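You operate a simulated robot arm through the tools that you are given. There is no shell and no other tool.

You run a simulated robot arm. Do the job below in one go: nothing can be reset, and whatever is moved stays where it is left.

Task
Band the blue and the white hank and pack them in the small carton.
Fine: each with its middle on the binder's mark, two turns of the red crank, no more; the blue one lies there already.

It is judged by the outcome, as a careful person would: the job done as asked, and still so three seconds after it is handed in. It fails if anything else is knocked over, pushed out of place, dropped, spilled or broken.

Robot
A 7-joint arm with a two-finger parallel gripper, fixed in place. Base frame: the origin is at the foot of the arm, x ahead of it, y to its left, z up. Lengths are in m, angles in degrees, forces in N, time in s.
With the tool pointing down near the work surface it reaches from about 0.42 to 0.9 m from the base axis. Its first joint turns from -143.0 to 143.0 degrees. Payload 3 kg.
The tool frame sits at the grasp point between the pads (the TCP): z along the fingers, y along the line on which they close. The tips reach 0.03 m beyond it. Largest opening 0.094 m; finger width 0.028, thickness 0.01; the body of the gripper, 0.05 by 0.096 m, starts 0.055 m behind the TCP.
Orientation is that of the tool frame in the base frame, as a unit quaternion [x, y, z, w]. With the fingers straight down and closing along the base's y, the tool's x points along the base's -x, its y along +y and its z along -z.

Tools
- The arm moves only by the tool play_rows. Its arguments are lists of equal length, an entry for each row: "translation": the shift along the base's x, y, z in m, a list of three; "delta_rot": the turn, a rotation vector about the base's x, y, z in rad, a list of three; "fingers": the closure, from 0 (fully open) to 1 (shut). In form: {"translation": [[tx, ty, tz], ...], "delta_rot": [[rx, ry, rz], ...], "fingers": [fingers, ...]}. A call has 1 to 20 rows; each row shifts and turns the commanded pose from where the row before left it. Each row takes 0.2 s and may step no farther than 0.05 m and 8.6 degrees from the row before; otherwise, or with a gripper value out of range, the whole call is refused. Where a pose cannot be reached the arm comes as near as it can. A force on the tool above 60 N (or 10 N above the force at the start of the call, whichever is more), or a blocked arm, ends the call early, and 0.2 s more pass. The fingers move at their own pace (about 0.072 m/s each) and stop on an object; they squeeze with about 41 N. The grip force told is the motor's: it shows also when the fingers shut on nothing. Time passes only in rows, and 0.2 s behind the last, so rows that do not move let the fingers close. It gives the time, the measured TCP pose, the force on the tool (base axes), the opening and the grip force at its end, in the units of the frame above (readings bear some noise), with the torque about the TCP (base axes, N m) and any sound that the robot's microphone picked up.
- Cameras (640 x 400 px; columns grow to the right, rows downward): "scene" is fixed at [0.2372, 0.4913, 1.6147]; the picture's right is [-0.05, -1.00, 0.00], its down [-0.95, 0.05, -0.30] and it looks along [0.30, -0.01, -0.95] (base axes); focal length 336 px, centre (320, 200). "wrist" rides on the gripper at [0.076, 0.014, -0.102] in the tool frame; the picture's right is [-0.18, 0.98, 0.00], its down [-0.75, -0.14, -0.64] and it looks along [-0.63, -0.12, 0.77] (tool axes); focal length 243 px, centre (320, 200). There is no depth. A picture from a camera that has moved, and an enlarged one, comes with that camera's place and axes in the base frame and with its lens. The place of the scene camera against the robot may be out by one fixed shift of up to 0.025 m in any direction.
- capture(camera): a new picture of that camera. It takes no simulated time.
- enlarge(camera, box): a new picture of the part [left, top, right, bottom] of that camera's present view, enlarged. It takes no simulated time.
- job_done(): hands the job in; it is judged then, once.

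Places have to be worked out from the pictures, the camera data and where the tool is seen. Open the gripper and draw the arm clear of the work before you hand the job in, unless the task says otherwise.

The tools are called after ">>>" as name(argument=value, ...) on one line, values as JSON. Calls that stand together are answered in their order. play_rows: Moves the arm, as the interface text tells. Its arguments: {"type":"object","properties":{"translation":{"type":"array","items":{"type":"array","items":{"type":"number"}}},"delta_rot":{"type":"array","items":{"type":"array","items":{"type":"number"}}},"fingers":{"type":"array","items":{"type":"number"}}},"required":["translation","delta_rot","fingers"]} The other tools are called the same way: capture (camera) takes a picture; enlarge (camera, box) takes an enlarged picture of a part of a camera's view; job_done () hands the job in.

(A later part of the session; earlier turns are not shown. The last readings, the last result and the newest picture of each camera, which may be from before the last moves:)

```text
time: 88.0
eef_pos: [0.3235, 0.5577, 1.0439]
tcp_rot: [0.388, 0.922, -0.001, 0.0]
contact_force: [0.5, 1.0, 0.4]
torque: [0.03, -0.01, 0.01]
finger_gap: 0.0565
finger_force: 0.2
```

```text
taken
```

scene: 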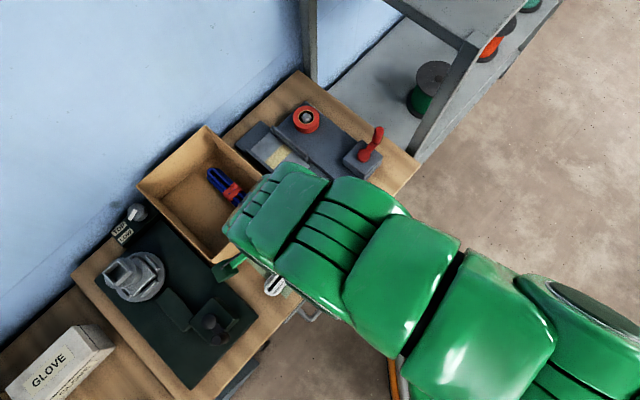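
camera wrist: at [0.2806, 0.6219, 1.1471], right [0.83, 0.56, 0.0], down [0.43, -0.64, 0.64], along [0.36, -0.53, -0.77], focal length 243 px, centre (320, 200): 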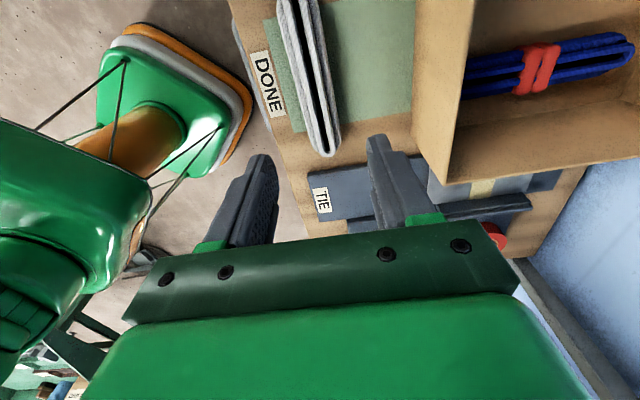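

The near end of the white hank is out of view; I back the camera off along the hank to see both ends.

>>> play_rows(translation=[[-0.022, 0.022, 0.015], [-0.023, 0.023, 0.015], [0, 0, 0]], delta_rot=[[0, 0, 0], [0, 0, 0], [0, 0, 0]], fingers=[0.4, 0.4, 0.4])

>>> capture(camera="wrist")

>>> enlarge(camera="wrist", box=[220, 0, 440, 200])

```text
time: 88.8
eef_pos: [0.2767, 0.603, 1.0745]
tcp_rot: [0.386, 0.922, 0.0, -0.001]
contact_force: [0.5, 0.8, 0.0]
torque: [0.01, -0.02, 0.03]
finger_gap: 0.0563
finger_force: 0.0
```

```text
taken
camera wrist: at [0.2336, 0.6681, 1.1775], right [0.83, 0.56, 0.0], down [0.43, -0.64, 0.64], along [0.36, -0.53, -0.77], focal length 243 px, centre (320, 200)
```

wrist: 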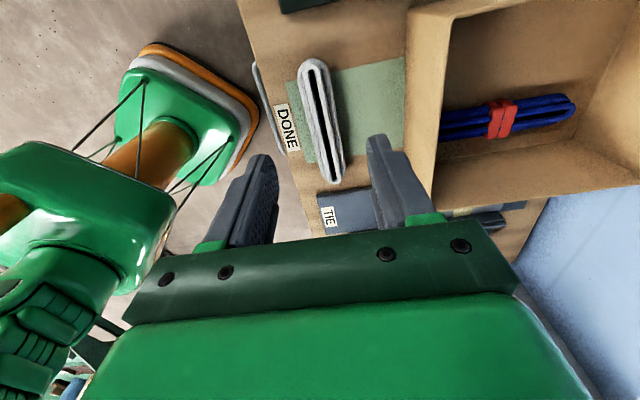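

```text
2.00 times, centred on (330, 100) of wrist
camera zoom: at [0.2336, 0.6681, 1.1775], right [0.83, 0.56, 0.0], down [0.43, -0.64, 0.64], along [0.36, -0.53, -0.77], focal length 485 px, centre (300, 400)
```

zoom: 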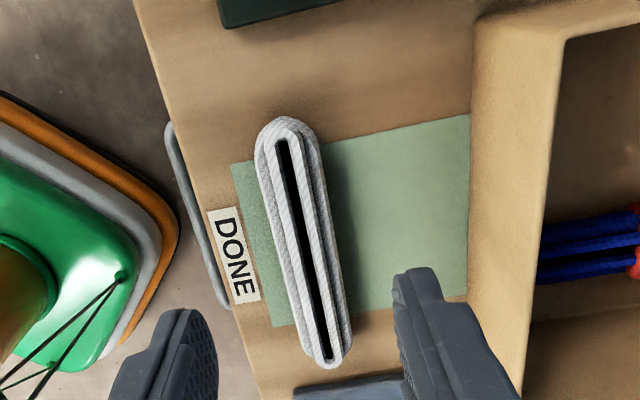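

I zoom in on the white hank to measure its outline precisely.

>>> enlarge(camera="wrist", box=[280, 45, 370, 195])

>>> enlarge(camera="wrist", box=[420, 60, 640, 200])

```text
2.67 times, centred on (325, 120) of wrist
camera zoom: at [0.2336, 0.6681, 1.1775], right [0.83, 0.56, 0.0], down [0.43, -0.64, 0.64], along [0.36, -0.53, -0.77], focal length 647 px, centre (307, 413)
```

zoom: 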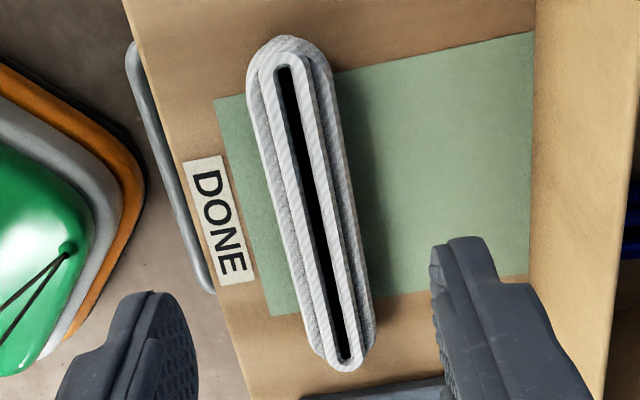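

```text
2.86 times, centred on (530, 130) of wrist
camera zoom: at [0.2336, 0.6681, 1.1775], right [0.83, 0.56, 0.0], down [0.43, -0.64, 0.64], along [0.36, -0.53, -0.77], focal length 693 px, centre (-280, 400)
```

zoom: 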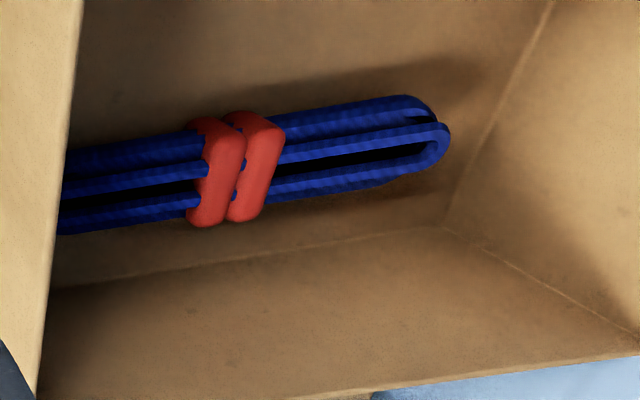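

I take a second view from the side (camera looking across the hank), where its lengthwise middle can be read symmetrically.

>>> play_rows(translation=[[0.0007, -0.0065, 0], [0.0007, -0.0065, 0], [0.0007, -0.0065, 0], [0.0007, -0.0065, 0], [0.0007, -0.0065, 0], [0.0007, -0.0065, 0], [0.0007, -0.0065, 0], [0.0007, -0.0065, 0], [0.0007, -0.0065, 0], [0.0007, -0.0065, 0], [0.0007, -0.0065, 0], [0, 0, 0]], delta_rot=[[0, 0, 0.1428], [0, 0, 0.1428], [0, 0, 0.1428], [0, 0, 0.1428], [0, 0, 0.1428], [0, 0, 0.1428], [0, 0, 0.1428], [0, 0, 0.1428], [0, 0, 0.1428], [0, 0, 0.1428], [0, 0, 0.1428], [0, 0, 0]], fingers=[0.4, 0.4, 0.4, 0.4, 0.4, 0.4, 0.4, 0.4, 0.4, 0.4, 0.4, 0.4])

>>> capture(camera="wrist")

>>> enlarge(camera="wrist", box=[200, 20, 440, 170])

>>> enlarge(camera="scene", box=[220, 100, 330, 200])

```text
time: 91.3
eef_pos: [0.2839, 0.5312, 1.0758]
tcp_rot: [-0.379, 0.925, 0.0, -0.001]
contact_force: [0.0, 0.4, 0.7]
torque: [-0.03, 0.0, 0.0]
finger_gap: 0.0563
finger_force: 0.2
```

```text
taken
camera wrist: at [0.2197, 0.4885, 1.1778], right [-0.56, 0.83, 0.0], down [0.64, 0.43, 0.64], along [0.53, 0.36, -0.77], focal length 243 px, centre (320, 200)
```

wrist: 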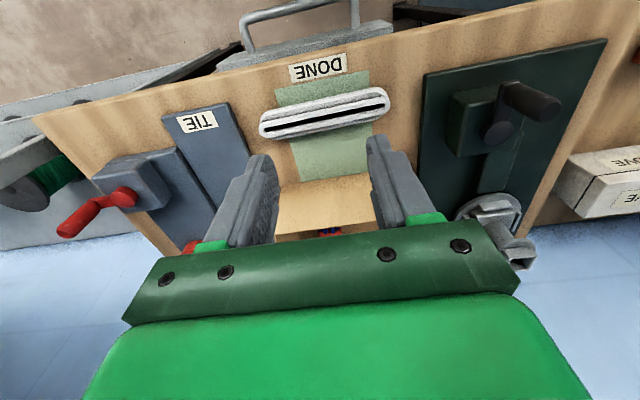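

```text
2.67 times, centred on (320, 95) of wrist
camera zoom: at [0.2197, 0.4885, 1.1778], right [-0.56, 0.83, 0.0], down [0.64, 0.43, 0.64], along [0.53, 0.36, -0.77], focal length 647 px, centre (320, 480)
```

zoom: 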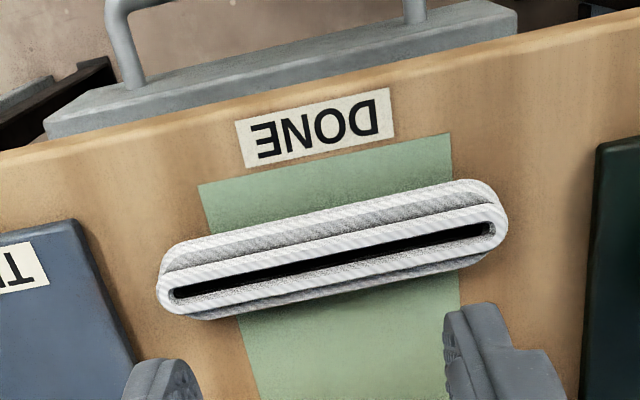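

```text
4.00 times, centred on (275, 150) of scene
camera zoom: at [0.2372, 0.4913, 1.6147], right [-0.05, -1.0, 0.0], down [-0.95, 0.05, -0.3], along [0.3, -0.01, -0.95], focal length 1344 px, centre (500, 400)
```

zoom: 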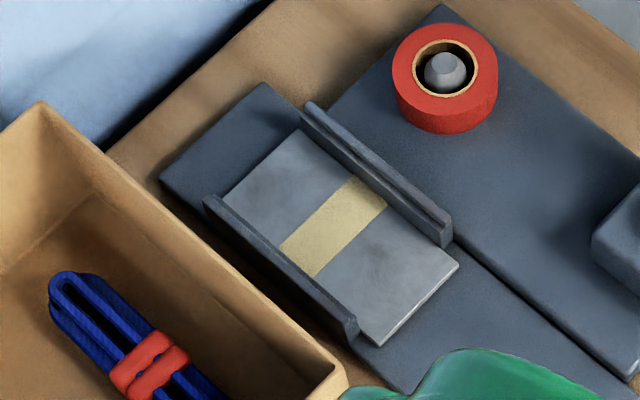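

The views agree on the white hank's middle at ≈ (0.3157, 0.5576), lying along 135.5°, ~4.8 cm wide. I yaw back across it and come down above it with a wide opening.

>>> play_rows(translation=[[0.0029, 0.0024, 0], [0.0029, 0.0024, 0], [0.0029, 0.0024, 0], [0.0029, 0.0024, 0], [0.0029, 0.0024, 0], [0.0029, 0.0024, 0], [0.0029, 0.0024, 0], [0.0029, 0.0024, 0], [0.0029, 0.0024, 0], [0.0029, 0.0024, 0], [0.0028, 0.0024, 0], [0, 0, -0.03], [0, 0, -0.03], [0, 0, -0.03], [0, 0, -0.03], [0, 0, 0]], delta_rot=[[0, 0, -0.1412], [0, 0, -0.1412], [0, 0, -0.1412], [0, 0, -0.1412], [0, 0, -0.1412], [0, 0, -0.1412], [0, 0, -0.1412], [0, 0, -0.1412], [0, 0, -0.1412], [0, 0, -0.1412], [0, 0, -0.1412], [0, 0, 0], [0, 0, 0], [0, 0, 0], [0, 0, 0], [0, 0, 0]], fingers=[0.3, 0.3, 0.3, 0.3, 0.3, 0.3, 0.3, 0.3, 0.3, 0.3, 0.3, 0.3, 0.3, 0.3, 0.3, 0.3])

>>> capture(camera="wrist")

>>> enlarge(camera="wrist", box=[220, 40, 440, 240])

```text
time: 94.8
eef_pos: [0.3155, 0.5571, 0.9552]
tcp_rot: [0.378, 0.926, 0.0, 0.0]
contact_force: [0.0, 0.2, 0.4]
torque: [-0.01, 0.02, -0.03]
finger_gap: 0.0657
finger_force: 0.1
```

```text
taken
camera wrist: at [0.2724, 0.6215, 1.0586], right [0.82, 0.57, 0.0], down [0.44, -0.63, 0.64], along [0.37, -0.53, -0.77], focal length 243 px, centre (320, 200)
```

wrist: 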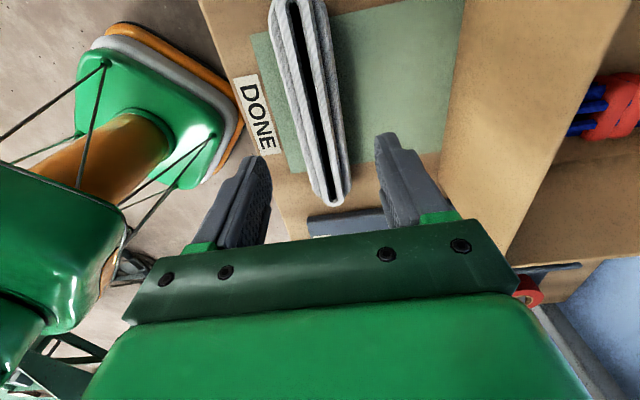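

```text
2.00 times, centred on (330, 140) of wrist
camera zoom: at [0.2724, 0.6215, 1.0586], right [0.82, 0.57, 0.0], down [0.44, -0.63, 0.64], along [0.37, -0.53, -0.77], focal length 485 px, centre (300, 320)
```

zoom: 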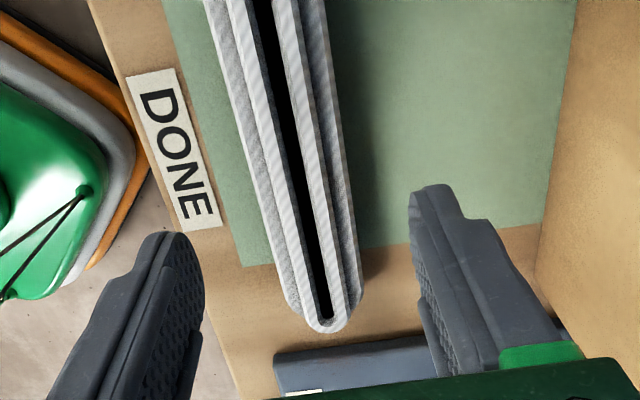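

Centred over the white hank. I descend to z≈0.90 first, then a few mm more with force checks.

>>> play_rows(translation=[[0, 0, -0.025], [0, 0, -0.025], [0, 0, -0.005], [0, 0, 0]], delta_rot=[[0, 0, 0], [0, 0, 0], [0, 0, 0], [0, 0, 0]], fingers=[0.3, 0.3, 0.3, 0.3])

>>> enlarge(camera="wrist", box=[220, 40, 440, 240])

```text
time: 95.8
eef_pos: [0.3152, 0.5566, 0.8994]
tcp_rot: [0.378, 0.926, 0.0, 0.0]
contact_force: [0.3, 0.4, -0.7]
torque: [0.03, 0.0, 0.02]
finger_gap: 0.0657
finger_force: 0.1
```

```text
2.00 times, centred on (330, 140) of wrist
camera zoom: at [0.2717, 0.6211, 1.0035], right [0.82, 0.57, 0.0], down [0.44, -0.63, 0.64], along [0.37, -0.53, -0.77], focal length 485 px, centre (300, 320)
```

zoom: 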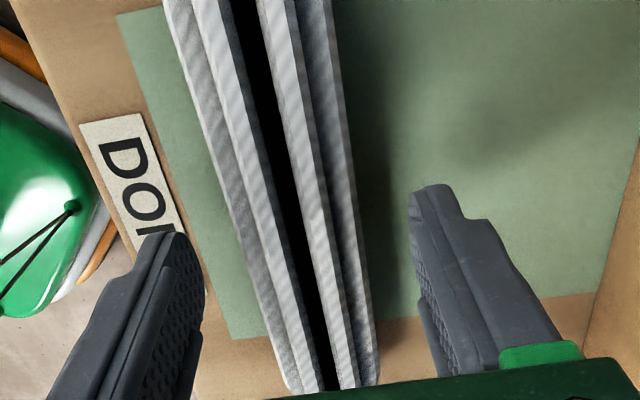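

>>> play_rows(translation=[[0, 0, -0.004], [0, 0, -0.003], [0, 0, 0]], delta_rot=[[0, 0, 0], [0, 0, 0], [0, 0, 0]], fingers=[0.3, 0.3, 0.3])

>>> play_rows(translation=[[0, 0, 0], [0, 0, 0], [0, 0, 0], [0, 0, 0], [0, 0, 0]], delta_rot=[[0, 0, 0], [0, 0, 0], [0, 0, 0], [0, 0, 0], [0, 0, 0]], fingers=[0.42, 0.55, 0.7, 1.0, 1.0])

>>> enlarge(camera="wrist", box=[220, 40, 440, 240])

```text
time: 96.5
eef_pos: [0.316, 0.5571, 0.8946]
tcp_rot: [0.379, 0.926, 0.0, 0.0]
contact_force: [-0.6, -0.8, 0.6]
torque: [-0.02, -0.01, -0.01]
finger_gap: 0.0655
finger_force: 0.0
```

```text
time: 97.8
eef_pos: [0.3159, 0.5571, 0.893]
tcp_rot: [0.379, 0.926, 0.0, 0.0]
contact_force: [0.3, -0.6, -0.7]
torque: [0.05, -0.01, 0.07]
finger_gap: 0.0395
finger_force: 40.7
```

```text
2.00 times, centred on (330, 140) of wrist
camera zoom: at [0.2724, 0.6216, 0.996], right [0.82, 0.57, 0.0], down [0.44, -0.63, 0.64], along [0.37, -0.53, -0.77], focal length 485 px, centre (300, 320)
```

zoom: 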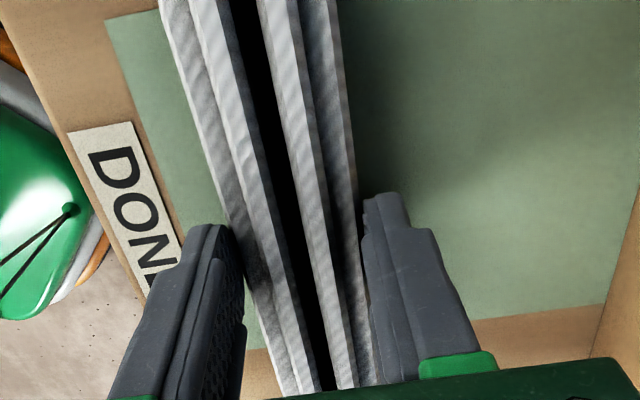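

Held (gap 3.95 cm). I lift the white hank clear, carry it over toward the binder and yaw it into line with the cradle (44°).

>>> play_rows(translation=[[0, 0, 0.01], [0, 0, 0.03], [0, 0, 0.05], [0, 0, 0.055], [0, 0, 0]], delta_rot=[[0, 0, 0], [0, 0, 0], [0, 0, 0], [0, 0, 0], [0, 0, 0]], fingers=[1, 1, 1, 1, 1])

>>> capture(camera="wrist")

>>> capture(camera="scene")

```text
refused: row 4 steps farther than a row can; nothing moved
```

```text
taken
camera wrist: at [0.2724, 0.6216, 0.996], right [0.82, 0.57, 0.0], down [0.44, -0.63, 0.64], along [0.37, -0.53, -0.77], focal length 243 px, centre (320, 200)
```

wrist: 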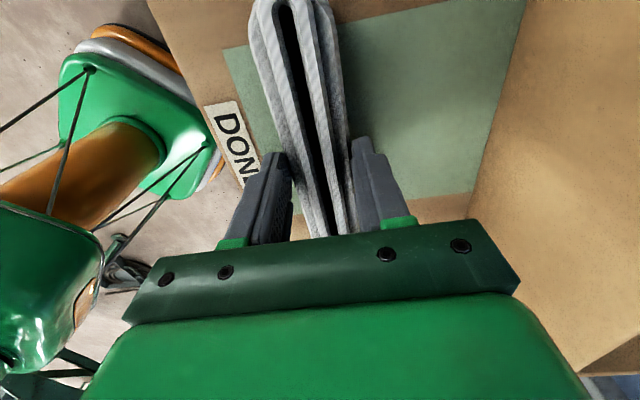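

```text
taken
```

scene: 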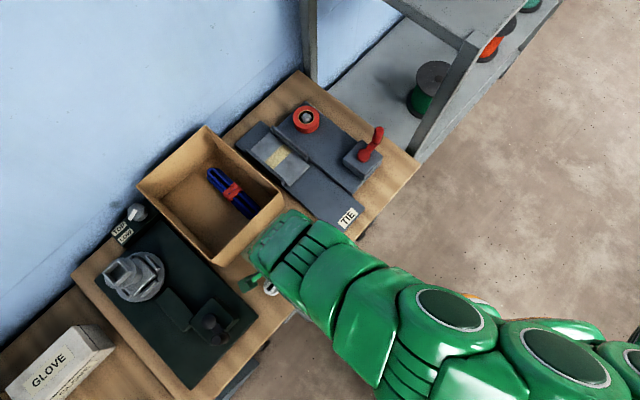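

One row was too long; I repeat the lift with smaller steps.

>>> play_rows(translation=[[0, 0, 0.01], [0, 0, 0.03], [0, 0, 0.035], [0, 0, 0.035], [0, 0, 0.035], [0, 0, 0]], delta_rot=[[0, 0, 0], [0, 0, 0], [0, 0, 0], [0, 0, 0], [0, 0, 0], [0, 0, 0]], fingers=[1, 1, 1, 1, 1, 1])

>>> enlarge(camera="wrist", box=[200, 0, 460, 260])

>>> capture(camera="scene")

```text
time: 99.2
eef_pos: [0.3158, 0.5573, 1.0375]
tcp_rot: [0.378, 0.926, 0.0, 0.0]
contact_force: [1.1, -0.1, -1.6]
torque: [0.0, -0.02, 0.02]
finger_gap: 0.0392
finger_force: 41.0
```

```text
1.54 times, centred on (330, 130) of wrist
camera zoom: at [0.2715, 0.6211, 1.14], right [0.82, 0.57, 0.0], down [0.44, -0.63, 0.64], along [0.37, -0.53, -0.77], focal length 373 px, centre (305, 308)
```

zoom: 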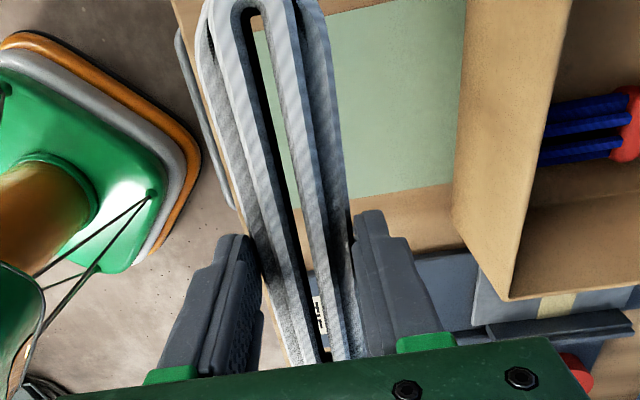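

```text
taken
```

scene: 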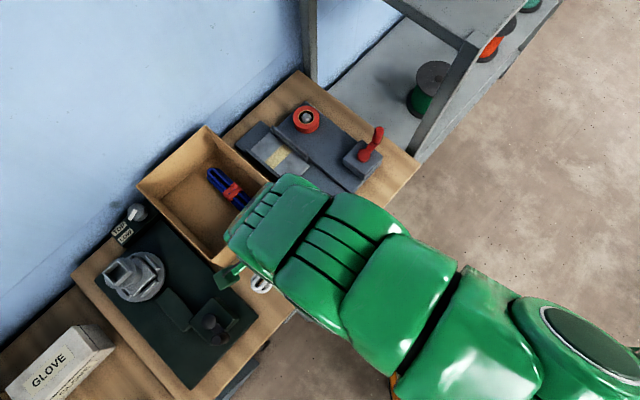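

White hank is held level. I carry it to above the cradle while yawing +88.8°.

>>> play_rows(translation=[[0.024, 0.0026, 0.001], [0.024, 0.0026, 0], [0.024, 0.0026, 0], [0.024, 0.0026, 0], [0.024, 0.0026, 0], [0.024, 0.0026, 0], [0.024, 0.0026, 0], [0.024, 0.0026, 0], [0.024, 0.0026, 0], [0.024, 0.0026, 0], [0.024, 0.0026, 0], [0, 0, 0], [0, 0, 0]], delta_rot=[[0, 0, 0.1409], [0, 0, 0.1409], [0, 0, 0.1409], [0, 0, 0.1409], [0, 0, 0.1409], [0, 0, 0.1409], [0, 0, 0.1409], [0, 0, 0.1409], [0, 0, 0.1409], [0, 0, 0.1409], [0, 0, 0.1409], [0, 0, 0], [0, 0, 0]], fingers=[1, 1, 1, 1, 1, 1, 1, 1, 1, 1, 1, 1, 1])

>>> capture(camera="wrist")

>>> enlarge(camera="scene", box=[220, 70, 420, 240])

```text
time: 102.0
eef_pos: [0.5796, 0.5841, 1.0387]
tcp_rot: [-0.377, 0.926, 0.0, 0.0]
contact_force: [0.0, 0.1, -1.5]
torque: [0.01, 0.04, -0.01]
finger_gap: 0.0394
finger_force: 40.8
```

```text
taken
camera wrist: at [0.5158, 0.5418, 1.1411], right [-0.55, 0.83, 0.0], down [0.64, 0.43, 0.64], along [0.53, 0.36, -0.77], focal length 243 px, centre (320, 200)
```

wrist: 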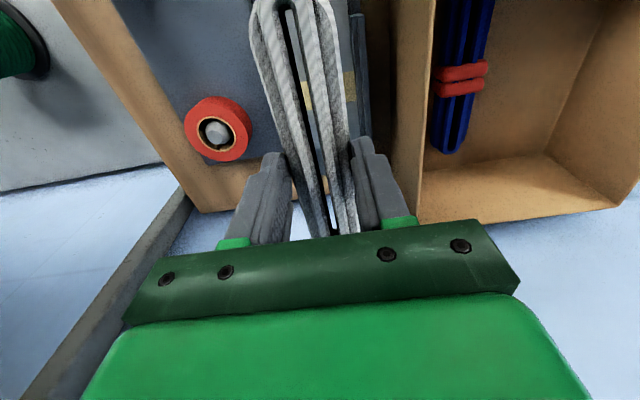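

```text
2.35 times, centred on (320, 155) of scene
camera zoom: at [0.2372, 0.4913, 1.6147], right [-0.05, -1.0, 0.0], down [-0.95, 0.05, -0.3], along [0.3, -0.01, -0.95], focal length 791 px, centre (320, 306)
```

zoom: 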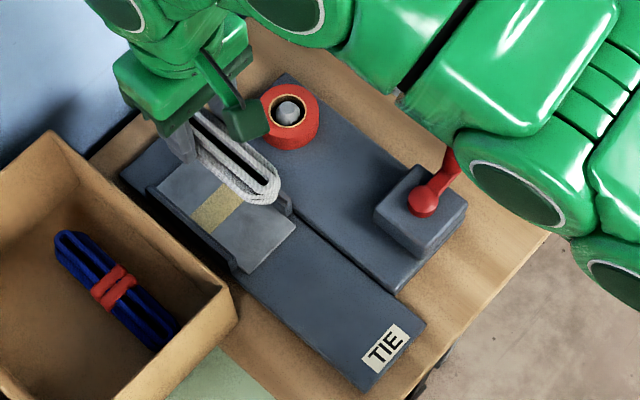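

Aligned over the cradle (tool x 224.3°, at ≈(0.580, 0.585)). I descend to just above the plate first.

>>> play_rows(translation=[[0.0001, 0.001, -0.03], [0, 0, -0.03], [0, 0, -0.03], [0, 0, -0.02], [0, 0, 0]], delta_rot=[[0, 0, 0], [0, 0, 0], [0, 0, 0], [0, 0, 0], [0, 0, 0]], fingers=[1, 1, 1, 1, 1])

>>> enlarge(camera="scene", box=[240, 110, 320, 200])

>>> capture(camera="wrist")

```text
time: 103.2
eef_pos: [0.5781, 0.5871, 0.931]
tcp_rot: [-0.377, 0.926, 0.0, 0.0]
contact_force: [0.9, 0.2, -0.4]
torque: [-0.01, 0.03, 0.03]
finger_gap: 0.0392
finger_force: 40.9
```

```text
4.44 times, centred on (280, 155) of scene
camera zoom: at [0.2372, 0.4913, 1.6147], right [-0.05, -1.0, 0.0], down [-0.95, 0.05, -0.3], along [0.3, -0.01, -0.95], focal length 1494 px, centre (498, 400)
```

zoom: 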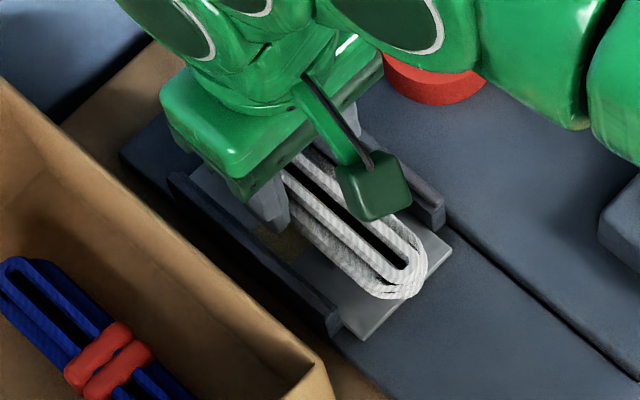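

```text
taken
camera wrist: at [0.5142, 0.5447, 1.0328], right [-0.55, 0.83, 0.0], down [0.64, 0.42, 0.64], along [0.53, 0.36, -0.77], focal length 243 px, centre (320, 200)
```

wrist: 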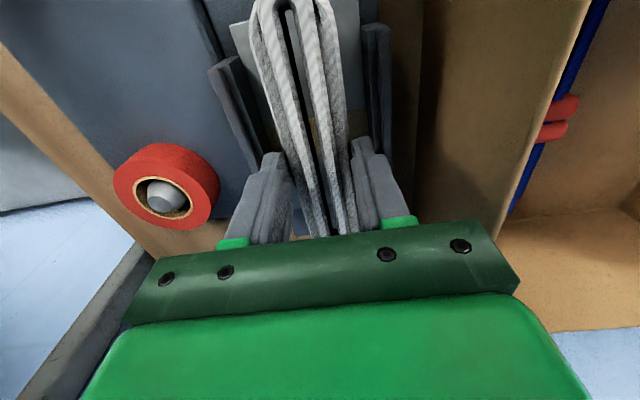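

Descending further in small steps until the hank touches the plate.

>>> play_rows(translation=[[0, 0, -0.01], [0, 0, -0.006], [0, 0, 0]], delta_rot=[[0, 0, 0], [0, 0, 0], [0, 0, 0]], fingers=[1, 1, 1])

>>> enlarge(camera="scene", box=[240, 110, 320, 200])

```text
time: 104.0
eef_pos: [0.5787, 0.5853, 0.9125]
tcp_rot: [-0.377, 0.926, 0.0, -0.001]
contact_force: [0.0, -0.4, -1.6]
torque: [0.0, -0.01, 0.0]
finger_gap: 0.0393
finger_force: 41.0
```

```text
4.44 times, centred on (280, 155) of scene
camera zoom: at [0.2372, 0.4913, 1.6147], right [-0.05, -1.0, 0.0], down [-0.95, 0.05, -0.3], along [0.3, -0.01, -0.95], focal length 1494 px, centre (498, 400)
```

zoom: 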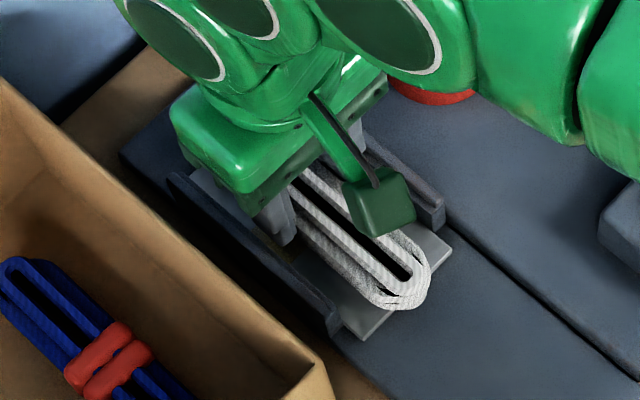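

>>> play_rows(translation=[[0, 0, -0.003], [0, 0, -0.003], [0, 0, 0]], delta_rot=[[0, 0, 0], [0, 0, 0], [0, 0, 0]], fingers=[1, 1, 1])

>>> enlarge(camera="scene", box=[240, 110, 320, 200])

```text
time: 104.8
eef_pos: [0.5797, 0.588, 0.9105]
tcp_rot: [-0.376, 0.926, 0.001, 0.003]
contact_force: [-4.6, -9.8, 52.2]
torque: [-0.24, 0.07, 0.02]
finger_gap: 0.0394
finger_force: 40.3
```

```text
4.44 times, centred on (280, 155) of scene
camera zoom: at [0.2372, 0.4913, 1.6147], right [-0.05, -1.0, 0.0], down [-0.95, 0.05, -0.3], along [0.3, -0.01, -0.95], focal length 1494 px, centre (498, 400)
```

zoom: 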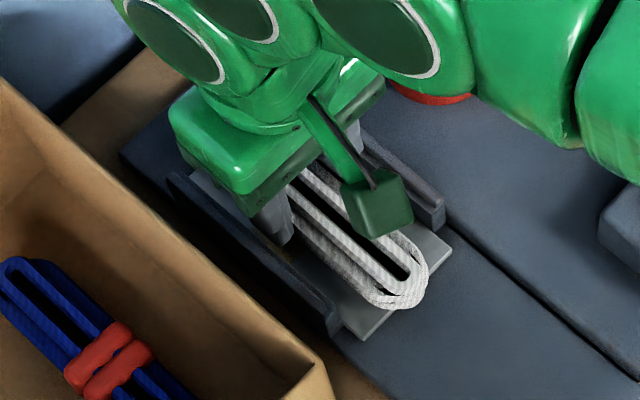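

Contact with the plate (52 N). In the scene view the white hank's near end coincides with where the blue one's was, so its middle is on the mark. I relieve the pressure, open only to 4.7 cm, and check before lifting away.

>>> play_rows(translation=[[0, 0, 0.0035], [0, 0, 0], [0, 0, 0], [0, 0, 0]], delta_rot=[[0, 0, 0], [0, 0, 0], [0, 0, 0], [0, 0, 0]], fingers=[1, 1, 0.5, 0.5])

>>> play_rows(translation=[[0, 0, 0.01], [0, 0, 0.02], [0, 0, 0.03], [0, 0, 0.03], [0, 0, 0.03], [0, 0, 0]], delta_rot=[[0, 0, 0], [0, 0, 0], [0, 0, 0], [0, 0, 0], [0, 0, 0], [0, 0, 0]], fingers=[0.5, 0.5, 0.5, 0.5, 0.5, 0.5])

>>> capture(camera="wrist")

>>> enlarge(camera="wrist", box=[220, 20, 440, 220])

>>> enlarge(camera="scene", box=[240, 110, 320, 200])

```text
time: 105.8
eef_pos: [0.5805, 0.5878, 0.9112]
tcp_rot: [-0.377, 0.926, 0.0, 0.0]
contact_force: [0.5, -0.6, -0.4]
torque: [0.03, 0.0, 0.02]
finger_gap: 0.0472
finger_force: 0.0
```

```text
time: 107.2
eef_pos: [0.5806, 0.5858, 1.0319]
tcp_rot: [-0.377, 0.926, 0.0, -0.001]
contact_force: [-0.9, 0.6, 0.4]
torque: [0.04, 0.01, 0.0]
finger_gap: 0.0468
finger_force: 0.1
```

```text
taken
camera wrist: at [0.5153, 0.5436, 1.135], right [-0.55, 0.83, 0.0], down [0.64, 0.43, 0.64], along [0.53, 0.36, -0.77], focal length 243 px, centre (320, 200)
```

wrist: 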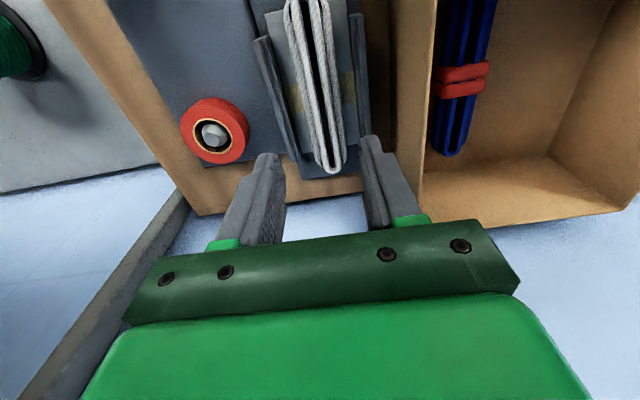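

```text
2.00 times, centred on (330, 120) of wrist
camera zoom: at [0.5153, 0.5436, 1.135], right [-0.55, 0.83, 0.0], down [0.64, 0.43, 0.64], along [0.53, 0.36, -0.77], focal length 485 px, centre (300, 360)
```

zoom: 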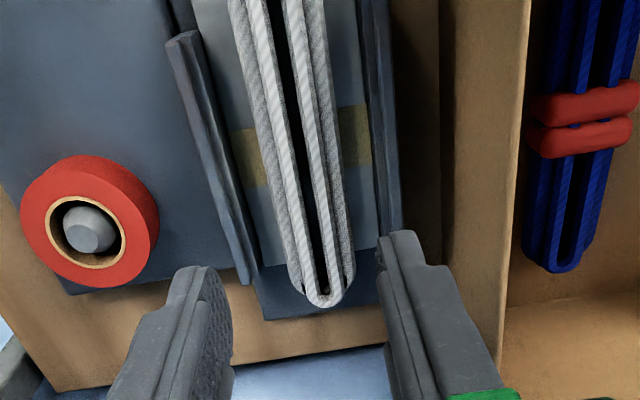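

```text
4.44 times, centred on (280, 155) of scene
camera zoom: at [0.2372, 0.4913, 1.6147], right [-0.05, -1.0, 0.0], down [-0.95, 0.05, -0.3], along [0.3, -0.01, -0.95], focal length 1494 px, centre (498, 400)
```

zoom: 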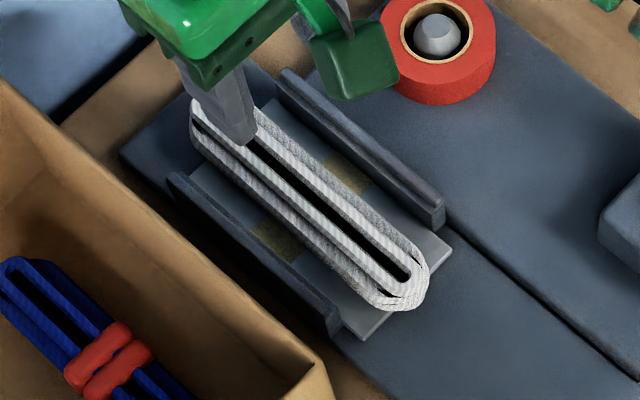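

The white hank matches the blue one's former position to within ~1 mm, with the yellow mark showing either side of its middle. Now back to the crank: yaw to the tangential grip and go over the handle.

>>> play_rows(translation=[[0.0004, -0.0214, 0.015], [0.0004, -0.0214, 0.01], [0.0004, -0.0214, 0], [0.0004, -0.0214, 0], [0.0004, -0.0214, 0], [0.0004, -0.0214, 0], [0.0004, -0.0214, 0], [0.0004, -0.0214, 0], [0.0004, -0.0214, 0], [0.0004, -0.0214, 0], [0.0003, -0.0214, 0], [0, 0, 0]], delta_rot=[[0, 0, -0.1423], [0, 0, -0.1423], [0, 0, -0.1423], [0, 0, -0.1423], [0, 0, -0.1423], [0, 0, -0.1423], [0, 0, -0.1423], [0, 0, -0.1423], [0, 0, -0.1423], [0, 0, -0.1423], [0, 0, -0.1423], [0, 0, 0]], fingers=[0.5, 0.5, 0.5, 0.5, 0.5, 0.5, 0.5, 0.5, 0.5, 0.5, 0.5, 0.5])

>>> enlarge(camera="wrist", box=[220, 40, 420, 220])

>>> capture(camera="scene")

```text
time: 109.8
eef_pos: [0.5841, 0.3501, 1.0562]
tcp_rot: [0.387, 0.922, 0.0, 0.0]
contact_force: [0.1, 0.1, -0.4]
torque: [0.0, -0.03, 0.02]
finger_gap: 0.0473
finger_force: 0.0
```

```text
2.22 times, centred on (320, 130) of wrist
camera zoom: at [0.5423, 0.4152, 1.1593], right [0.83, 0.56, 0.0], down [0.43, -0.64, 0.64], along [0.36, -0.53, -0.77], focal length 539 px, centre (320, 356)
```

zoom: 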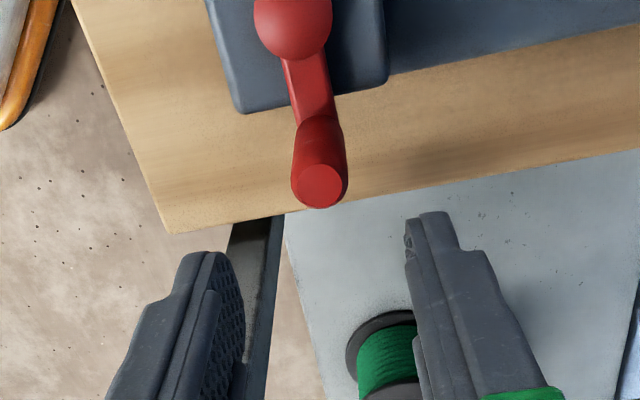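

```text
taken
```

scene: 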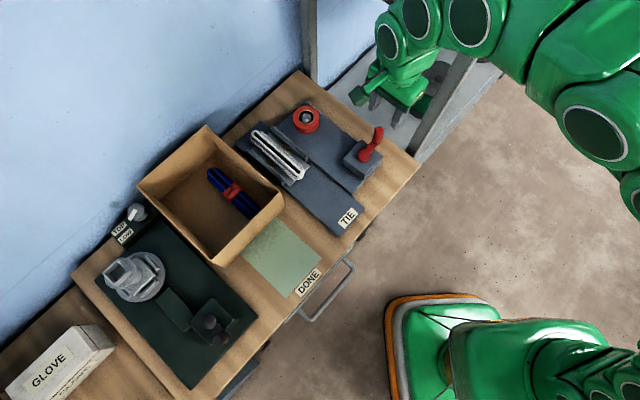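

Handle is right below. I descend, cage and drive the first arc (−45° → −97.5°), then open and lift as before.

>>> play_rows(translation=[[0, 0, -0.033], [0, 0, -0.033], [0, 0, -0.033], [0, 0, 0], [0, 0, 0], [-0.004375, -0.003837, 0], [-0.004839, -0.003234, 0], [-0.00522, -0.002574, 0], [-0.005511, -0.001871, 0], [-0.005708, -0.001135, 0], [-0.005808, -0.000381, 0], [-0.005808, 0.000381, 0], [0, 0, 0], [0, 0, 0], [0, 0, 0.03], [0, 0, 0.03], [0, 0, 0]], delta_rot=[[0, 0, 0], [0, 0, 0], [0, 0, 0], [0, 0, 0], [0, 0, 0], [0, 0, -0.1309], [0, 0, -0.1309], [0, 0, -0.1309], [0, 0, -0.1309], [0, 0, -0.1309], [0, 0, -0.1309], [0, 0, -0.1309], [0, 0, 0], [0, 0, 0], [0, 0, 0], [0, 0, 0], [0, 0, 0]], fingers=[0.5, 0.5, 0.5, 0.73, 0.73, 0.73, 0.73, 0.73, 0.73, 0.73, 0.73, 0.73, 0.73, 0.5, 0.5, 0.5, 0.5])

>>> enlarge(camera="wrist", box=[220, 60, 440, 260])

>>> enlarge(camera="scene", box=[220, 70, 420, 240])

```text
time: 113.3
eef_pos: [0.5487, 0.3411, 1.0164]
tcp_rot: [0.754, 0.657, 0.0, 0.0]
contact_force: [0.0, 0.6, 0.0]
torque: [-0.01, -0.02, 0.0]
finger_gap: 0.0471
finger_force: 0.0
```

```text
2.00 times, centred on (330, 160) of wrist
camera zoom: at [0.5733, 0.4147, 1.1196], right [0.95, -0.32, 0.0], down [-0.24, -0.73, 0.64], along [-0.2, -0.61, -0.77], focal length 485 px, centre (300, 280)
```

zoom: 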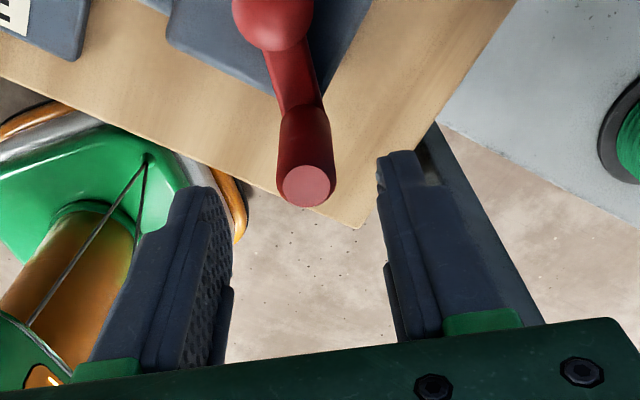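

```text
2.35 times, centred on (320, 155) of scene
camera zoom: at [0.2372, 0.4913, 1.6147], right [-0.05, -1.0, 0.0], down [-0.95, 0.05, -0.3], along [0.3, -0.01, -0.95], focal length 791 px, centre (320, 306)
```

zoom: 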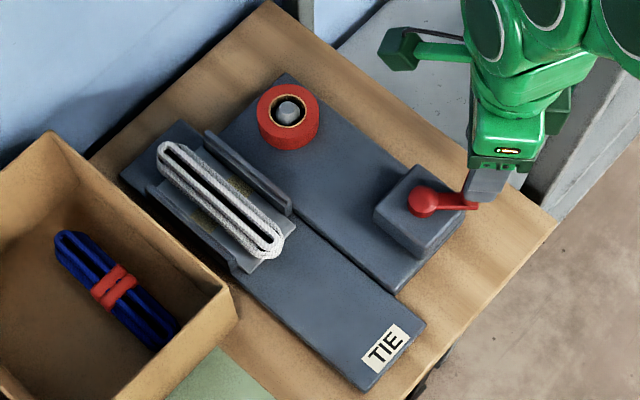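

Same as before, now with a small correction (−1.5, −3.8 mm). I yaw back and drive the next quarter.

>>> play_rows(translation=[[-0.0012, -0.0035, 0], [0, 0, 0], [0, 0, 0], [0, 0, 0], [0, 0, 0], [0, 0, 0], [0, 0, 0], [0, 0, 0], [0, 0, 0], [0, 0, 0], [0, 0, 0], [0, 0, 0], [0, 0, 0], [0, 0, 0], [0, 0, 0], [0, 0, 0], [0, 0, 0], [0, 0, 0], [0, 0, 0], [0, 0, 0]], delta_rot=[[0, 0, 0.1428], [0, 0, 0.1428], [0, 0, 0.1428], [0, 0, 0.1428], [0, 0, 0.1428], [0, 0, 0.1428], [0, 0, 0.1428], [0, 0, 0.1428], [0, 0, 0.1428], [0, 0, 0.1428], [0, 0, 0.1428], [0, 0, 0.1428], [0, 0, 0.1428], [0, 0, 0.1428], [0, 0, 0.1428], [0, 0, 0.1428], [0, 0, 0.1428], [0, 0, 0.1428], [0, 0, 0.1428], [0, 0, 0.1428]], fingers=[0.5, 0.5, 0.5, 0.5, 0.5, 0.5, 0.5, 0.5, 0.5, 0.5, 0.5, 0.5, 0.5, 0.5, 0.5, 0.5, 0.5, 0.5, 0.5, 0.5])

>>> play_rows(translation=[[0, 0, 0], [0, 0, 0], [0, 0, -0.03], [0, 0, -0.0295], [0, 0, 0], [0, 0, 0], [-0.005708, 0.001135, 0], [-0.005511, 0.001871, 0], [-0.00522, 0.002574, 0], [-0.004839, 0.003234, 0], [-0.004375, 0.003837, 0], [-0.003837, 0.004375, 0], [-0.003234, 0.004839, 0], [-0.002574, 0.00522, 0], [-0.001871, 0.005511, 0], [-0.001135, 0.005708, 0], [-0.000381, 0.005808, 0], [0.000381, 0.005808, 0], [0, 0, 0]], delta_rot=[[0, 0, 0.1428], [0, 0, 0.1428], [0, 0, 0], [0, 0, 0], [0, 0, 0], [0, 0, 0], [0, 0, -0.1309], [0, 0, -0.1309], [0, 0, -0.1309], [0, 0, -0.1309], [0, 0, -0.1309], [0, 0, -0.1309], [0, 0, -0.1309], [0, 0, -0.1309], [0, 0, -0.1309], [0, 0, -0.1309], [0, 0, -0.1309], [0, 0, -0.1309], [0, 0, 0]], fingers=[0.5, 0.5, 0.5, 0.5, 0.73, 0.73, 0.73, 0.73, 0.73, 0.73, 0.73, 0.73, 0.73, 0.73, 0.73, 0.73, 0.73, 0.73, 0.73])

>>> enlarge(camera="wrist", box=[220, 60, 440, 260])

```text
time: 117.5
eef_pos: [0.5455, 0.3344, 1.0157]
tcp_rot: [-0.543, 0.84, 0.0, 0.0]
contact_force: [-0.2, -0.7, 0.5]
torque: [0.0, 0.01, 0.0]
finger_gap: 0.0469
finger_force: 0.0
```

```text
time: 121.5
eef_pos: [0.5096, 0.3864, 0.957]
tcp_rot: [0.07, 0.998, 0.0, 0.0]
contact_force: [-0.8, -0.2, -1.4]
torque: [0.03, 0.03, -0.02]
finger_gap: 0.0254
finger_force: 0.4
```

```text
2.00 times, centred on (330, 160) of wrist
camera zoom: at [0.4354, 0.4108, 1.0596], right [0.32, 0.95, 0.0], down [0.73, -0.24, 0.64], along [0.61, -0.21, -0.77], focal length 485 px, centre (300, 280)
```

zoom: 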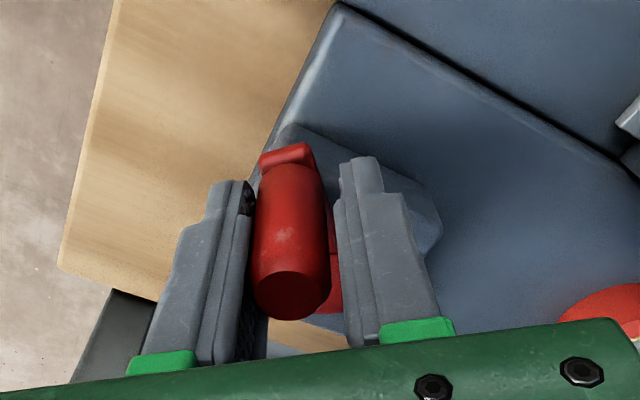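

Tracking nicely (φ ≈ −187°). Continue to −277°, open and lift, then yaw back.

>>> play_rows(translation=[[0.001135, 0.005708, 0], [0.001871, 0.005511, 0], [0.002574, 0.00522, 0], [0.003234, 0.004839, 0], [0.003837, 0.004375, 0], [0.004375, 0.003837, 0], [0.004839, 0.003234, 0], [0.00522, 0.002574, 0], [0.005511, 0.001871, 0], [0.005708, 0.001135, 0], [0.005808, 0.000381, 0], [0.005808, -0.000381, 0], [0, 0, 0], [0, 0, 0], [0, 0, 0.03], [0, 0, 0.03], [0, 0, 0]], delta_rot=[[0, 0, -0.1309], [0, 0, -0.1309], [0, 0, -0.1309], [0, 0, -0.1309], [0, 0, -0.1309], [0, 0, -0.1309], [0, 0, -0.1309], [0, 0, -0.1309], [0, 0, -0.1309], [0, 0, -0.1309], [0, 0, -0.1309], [0, 0, -0.1309], [0, 0, 0], [0, 0, 0], [0, 0, 0], [0, 0, 0], [0, 0, 0]], fingers=[0.73, 0.73, 0.73, 0.73, 0.73, 0.73, 0.73, 0.73, 0.73, 0.73, 0.73, 0.73, 0.73, 0.5, 0.5, 0.5, 0.5])

>>> enlarge(camera="wrist", box=[220, 60, 440, 260])

>>> enlarge(camera="scene", box=[220, 70, 420, 240])

```text
time: 125.2
eef_pos: [0.5588, 0.4237, 1.0171]
tcp_rot: [0.754, 0.657, -0.001, 0.0]
contact_force: [-0.3, 0.5, 0.0]
torque: [-0.01, 0.04, 0.02]
finger_gap: 0.047
finger_force: 0.0
```

```text
2.00 times, centred on (330, 160) of wrist
camera zoom: at [0.5842, 0.4972, 1.1204], right [0.95, -0.32, 0.0], down [-0.24, -0.73, 0.64], along [-0.21, -0.61, -0.77], focal length 485 px, centre (300, 280)
```

zoom: 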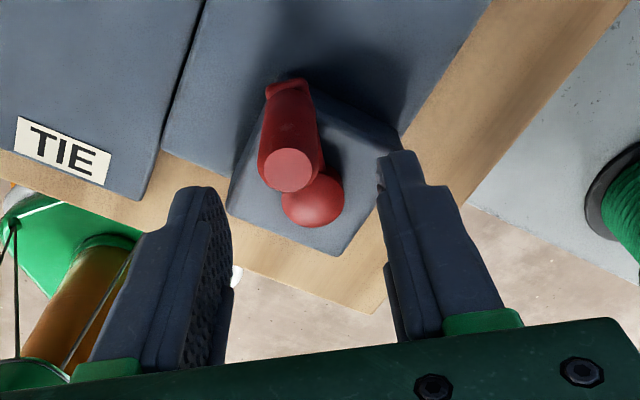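

```text
2.35 times, centred on (320, 155) of scene
camera zoom: at [0.2372, 0.4913, 1.6147], right [-0.05, -1.0, 0.0], down [-0.95, 0.05, -0.3], along [0.3, -0.01, -0.95], focal length 791 px, centre (320, 306)
```

zoom: 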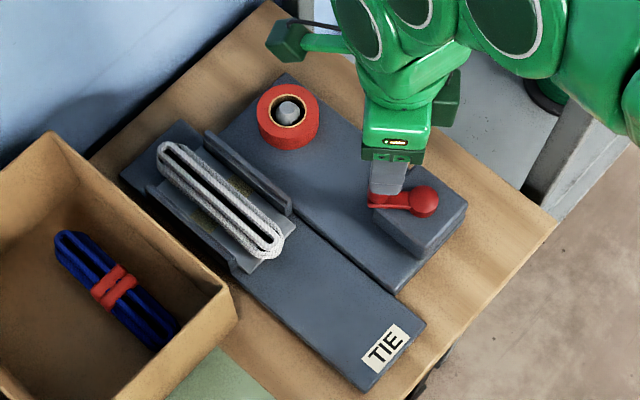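

>>> play_rows(translation=[[0, 0.001, 0], [0, 0, 0], [0, 0, 0], [0, 0, 0], [0, 0, 0], [0, 0, 0], [0, 0, 0], [0, 0, 0], [0, 0, 0], [0, 0, 0], [0, 0, 0], [0, 0, 0], [0, 0, 0], [0, 0, 0], [0, 0, 0], [0, 0, 0], [0, 0, 0], [0, 0, 0], [0, 0, 0], [0, 0, 0]], delta_rot=[[0, 0, 0.1428], [0, 0, 0.1428], [0, 0, 0.1428], [0, 0, 0.1428], [0, 0, 0.1428], [0, 0, 0.1428], [0, 0, 0.1428], [0, 0, 0.1428], [0, 0, 0.1428], [0, 0, 0.1428], [0, 0, 0.1428], [0, 0, 0.1428], [0, 0, 0.1428], [0, 0, 0.1428], [0, 0, 0.1428], [0, 0, 0.1428], [0, 0, 0.1428], [0, 0, 0.1428], [0, 0, 0.1428], [0, 0, 0.1428]], fingers=[0.5, 0.5, 0.5, 0.5, 0.5, 0.5, 0.5, 0.5, 0.5, 0.5, 0.5, 0.5, 0.5, 0.5, 0.5, 0.5, 0.5, 0.5, 0.5, 0.5])

>>> play_rows(translation=[[0, 0, 0], [0, 0, 0], [0, 0, -0.03], [0, 0, -0.0298], [0, 0, 0], [0, 0, 0], [0.005708, -0.001135, 0], [0.005511, -0.001871, 0], [0.00522, -0.002574, 0], [0.004839, -0.003234, 0], [0.004375, -0.003837, 0], [0.003837, -0.004375, 0], [0.003234, -0.004839, 0], [0.002574, -0.00522, 0], [0.001871, -0.005511, 0], [0.001135, -0.005708, 0], [0.000381, -0.005808, 0], [-0.000381, -0.005808, 0], [0, 0, 0]], delta_rot=[[0, 0, 0.1428], [0, 0, 0.1428], [0, 0, 0], [0, 0, 0], [0, 0, 0], [0, 0, 0], [0, 0, -0.1309], [0, 0, -0.1309], [0, 0, -0.1309], [0, 0, -0.1309], [0, 0, -0.1309], [0, 0, -0.1309], [0, 0, -0.1309], [0, 0, -0.1309], [0, 0, -0.1309], [0, 0, -0.1309], [0, 0, -0.1309], [0, 0, -0.1309], [0, 0, 0]], fingers=[0.5, 0.5, 0.5, 0.5, 0.73, 0.73, 0.73, 0.73, 0.73, 0.73, 0.73, 0.73, 0.73, 0.73, 0.73, 0.73, 0.73, 0.73, 0.73])

>>> enlarge(camera="wrist", box=[220, 60, 440, 260])

>>> enlarge(camera="scene", box=[220, 70, 420, 240])

```text
time: 129.3
eef_pos: [0.5572, 0.4249, 1.0185]
tcp_rot: [-0.543, 0.84, 0.0, 0.0]
contact_force: [0.3, -0.1, 0.8]
torque: [-0.02, 0.0, 0.02]
finger_gap: 0.0469
finger_force: 0.1
```

```text
time: 133.3
eef_pos: [0.5963, 0.3761, 0.9591]
tcp_rot: [0.071, 0.998, 0.0, 0.0]
contact_force: [-0.8, 0.6, 0.0]
torque: [0.03, 0.0, -0.01]
finger_gap: 0.0254
finger_force: 0.1
```

```text
2.00 times, centred on (330, 160) of wrist
camera zoom: at [0.5235, 0.401, 1.0607], right [0.32, 0.95, 0.0], down [0.73, -0.25, 0.64], along [0.61, -0.21, -0.77], focal length 485 px, centre (300, 280)
```

zoom: 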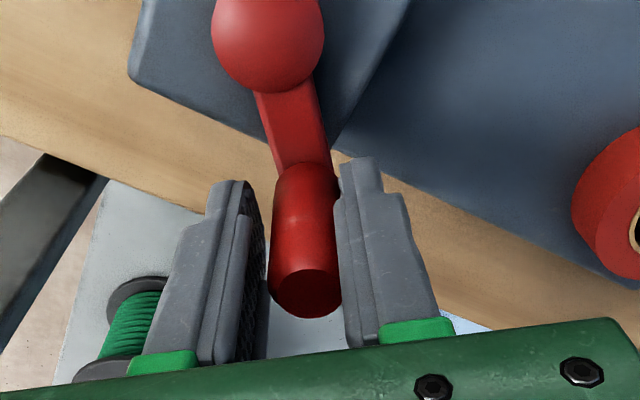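

```text
2.35 times, centred on (320, 155) of scene
camera zoom: at [0.2372, 0.4913, 1.6147], right [-0.05, -1.0, 0.0], down [-0.95, 0.05, -0.3], along [0.3, -0.01, -0.95], focal length 791 px, centre (320, 306)
```

zoom: 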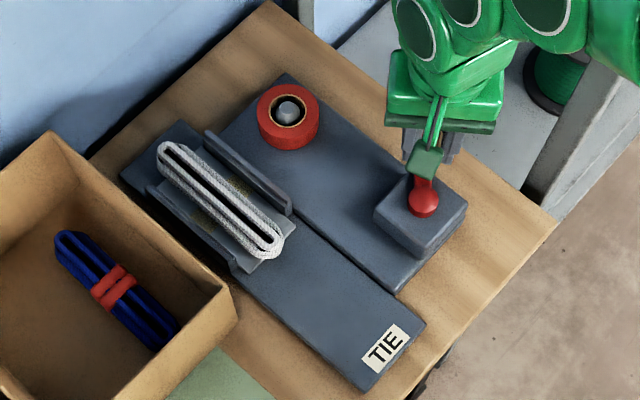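

No band yet at ~320°, as with the first hank. I drive 37.5° to complete one full turn and check for the band.

>>> play_rows(translation=[[-0.001135, -0.005708, 0], [-0.001871, -0.005511, 0], [-0.002574, -0.00522, 0], [-0.003234, -0.004839, 0], [-0.003837, -0.004375, 0], [0, 0, 0]], delta_rot=[[0, 0, -0.1309], [0, 0, -0.1309], [0, 0, -0.1309], [0, 0, -0.1309], [0, 0, -0.1309], [0, 0, 0]], fingers=[0.73, 0.73, 0.73, 0.73, 0.73, 0.73])

>>> enlarge(camera="scene", box=[220, 70, 420, 240])

>>> enlarge(camera="wrist", box=[220, 60, 440, 260])

```text
time: 134.8
eef_pos: [0.5842, 0.3504, 0.9583]
tcp_rot: [0.386, 0.922, 0.0, 0.0]
contact_force: [-0.2, 0.2, 0.0]
torque: [-0.03, 0.02, 0.01]
finger_gap: 0.0257
finger_force: 0.3
```

```text
2.35 times, centred on (320, 155) of scene
camera zoom: at [0.2372, 0.4913, 1.6147], right [-0.05, -1.0, 0.0], down [-0.95, 0.05, -0.3], along [0.3, -0.01, -0.95], focal length 791 px, centre (320, 306)
```

zoom: 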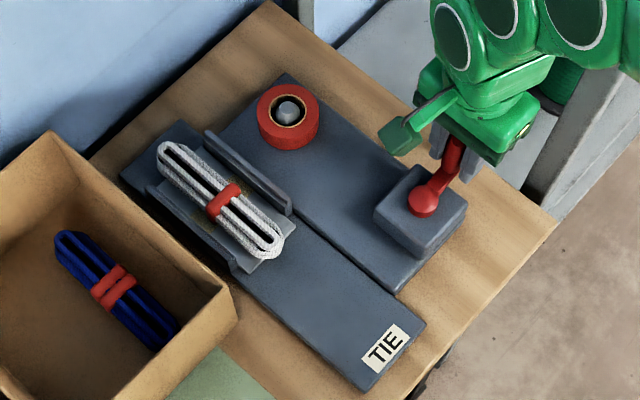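

```text
2.00 times, centred on (330, 160) of wrist
camera zoom: at [0.5414, 0.4141, 1.0609], right [0.83, 0.56, 0.0], down [0.43, -0.64, 0.64], along [0.36, -0.53, -0.77], focal length 485 px, centre (300, 280)
```

zoom: 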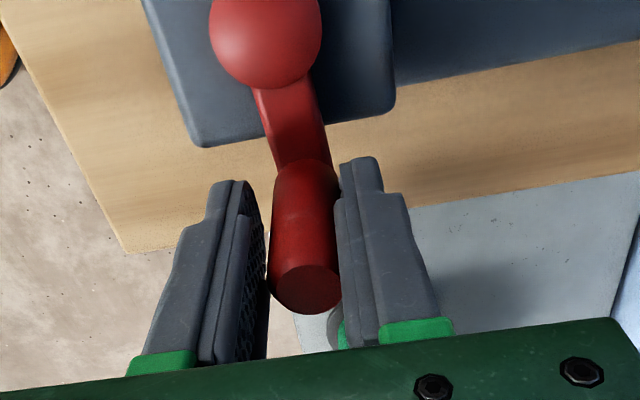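

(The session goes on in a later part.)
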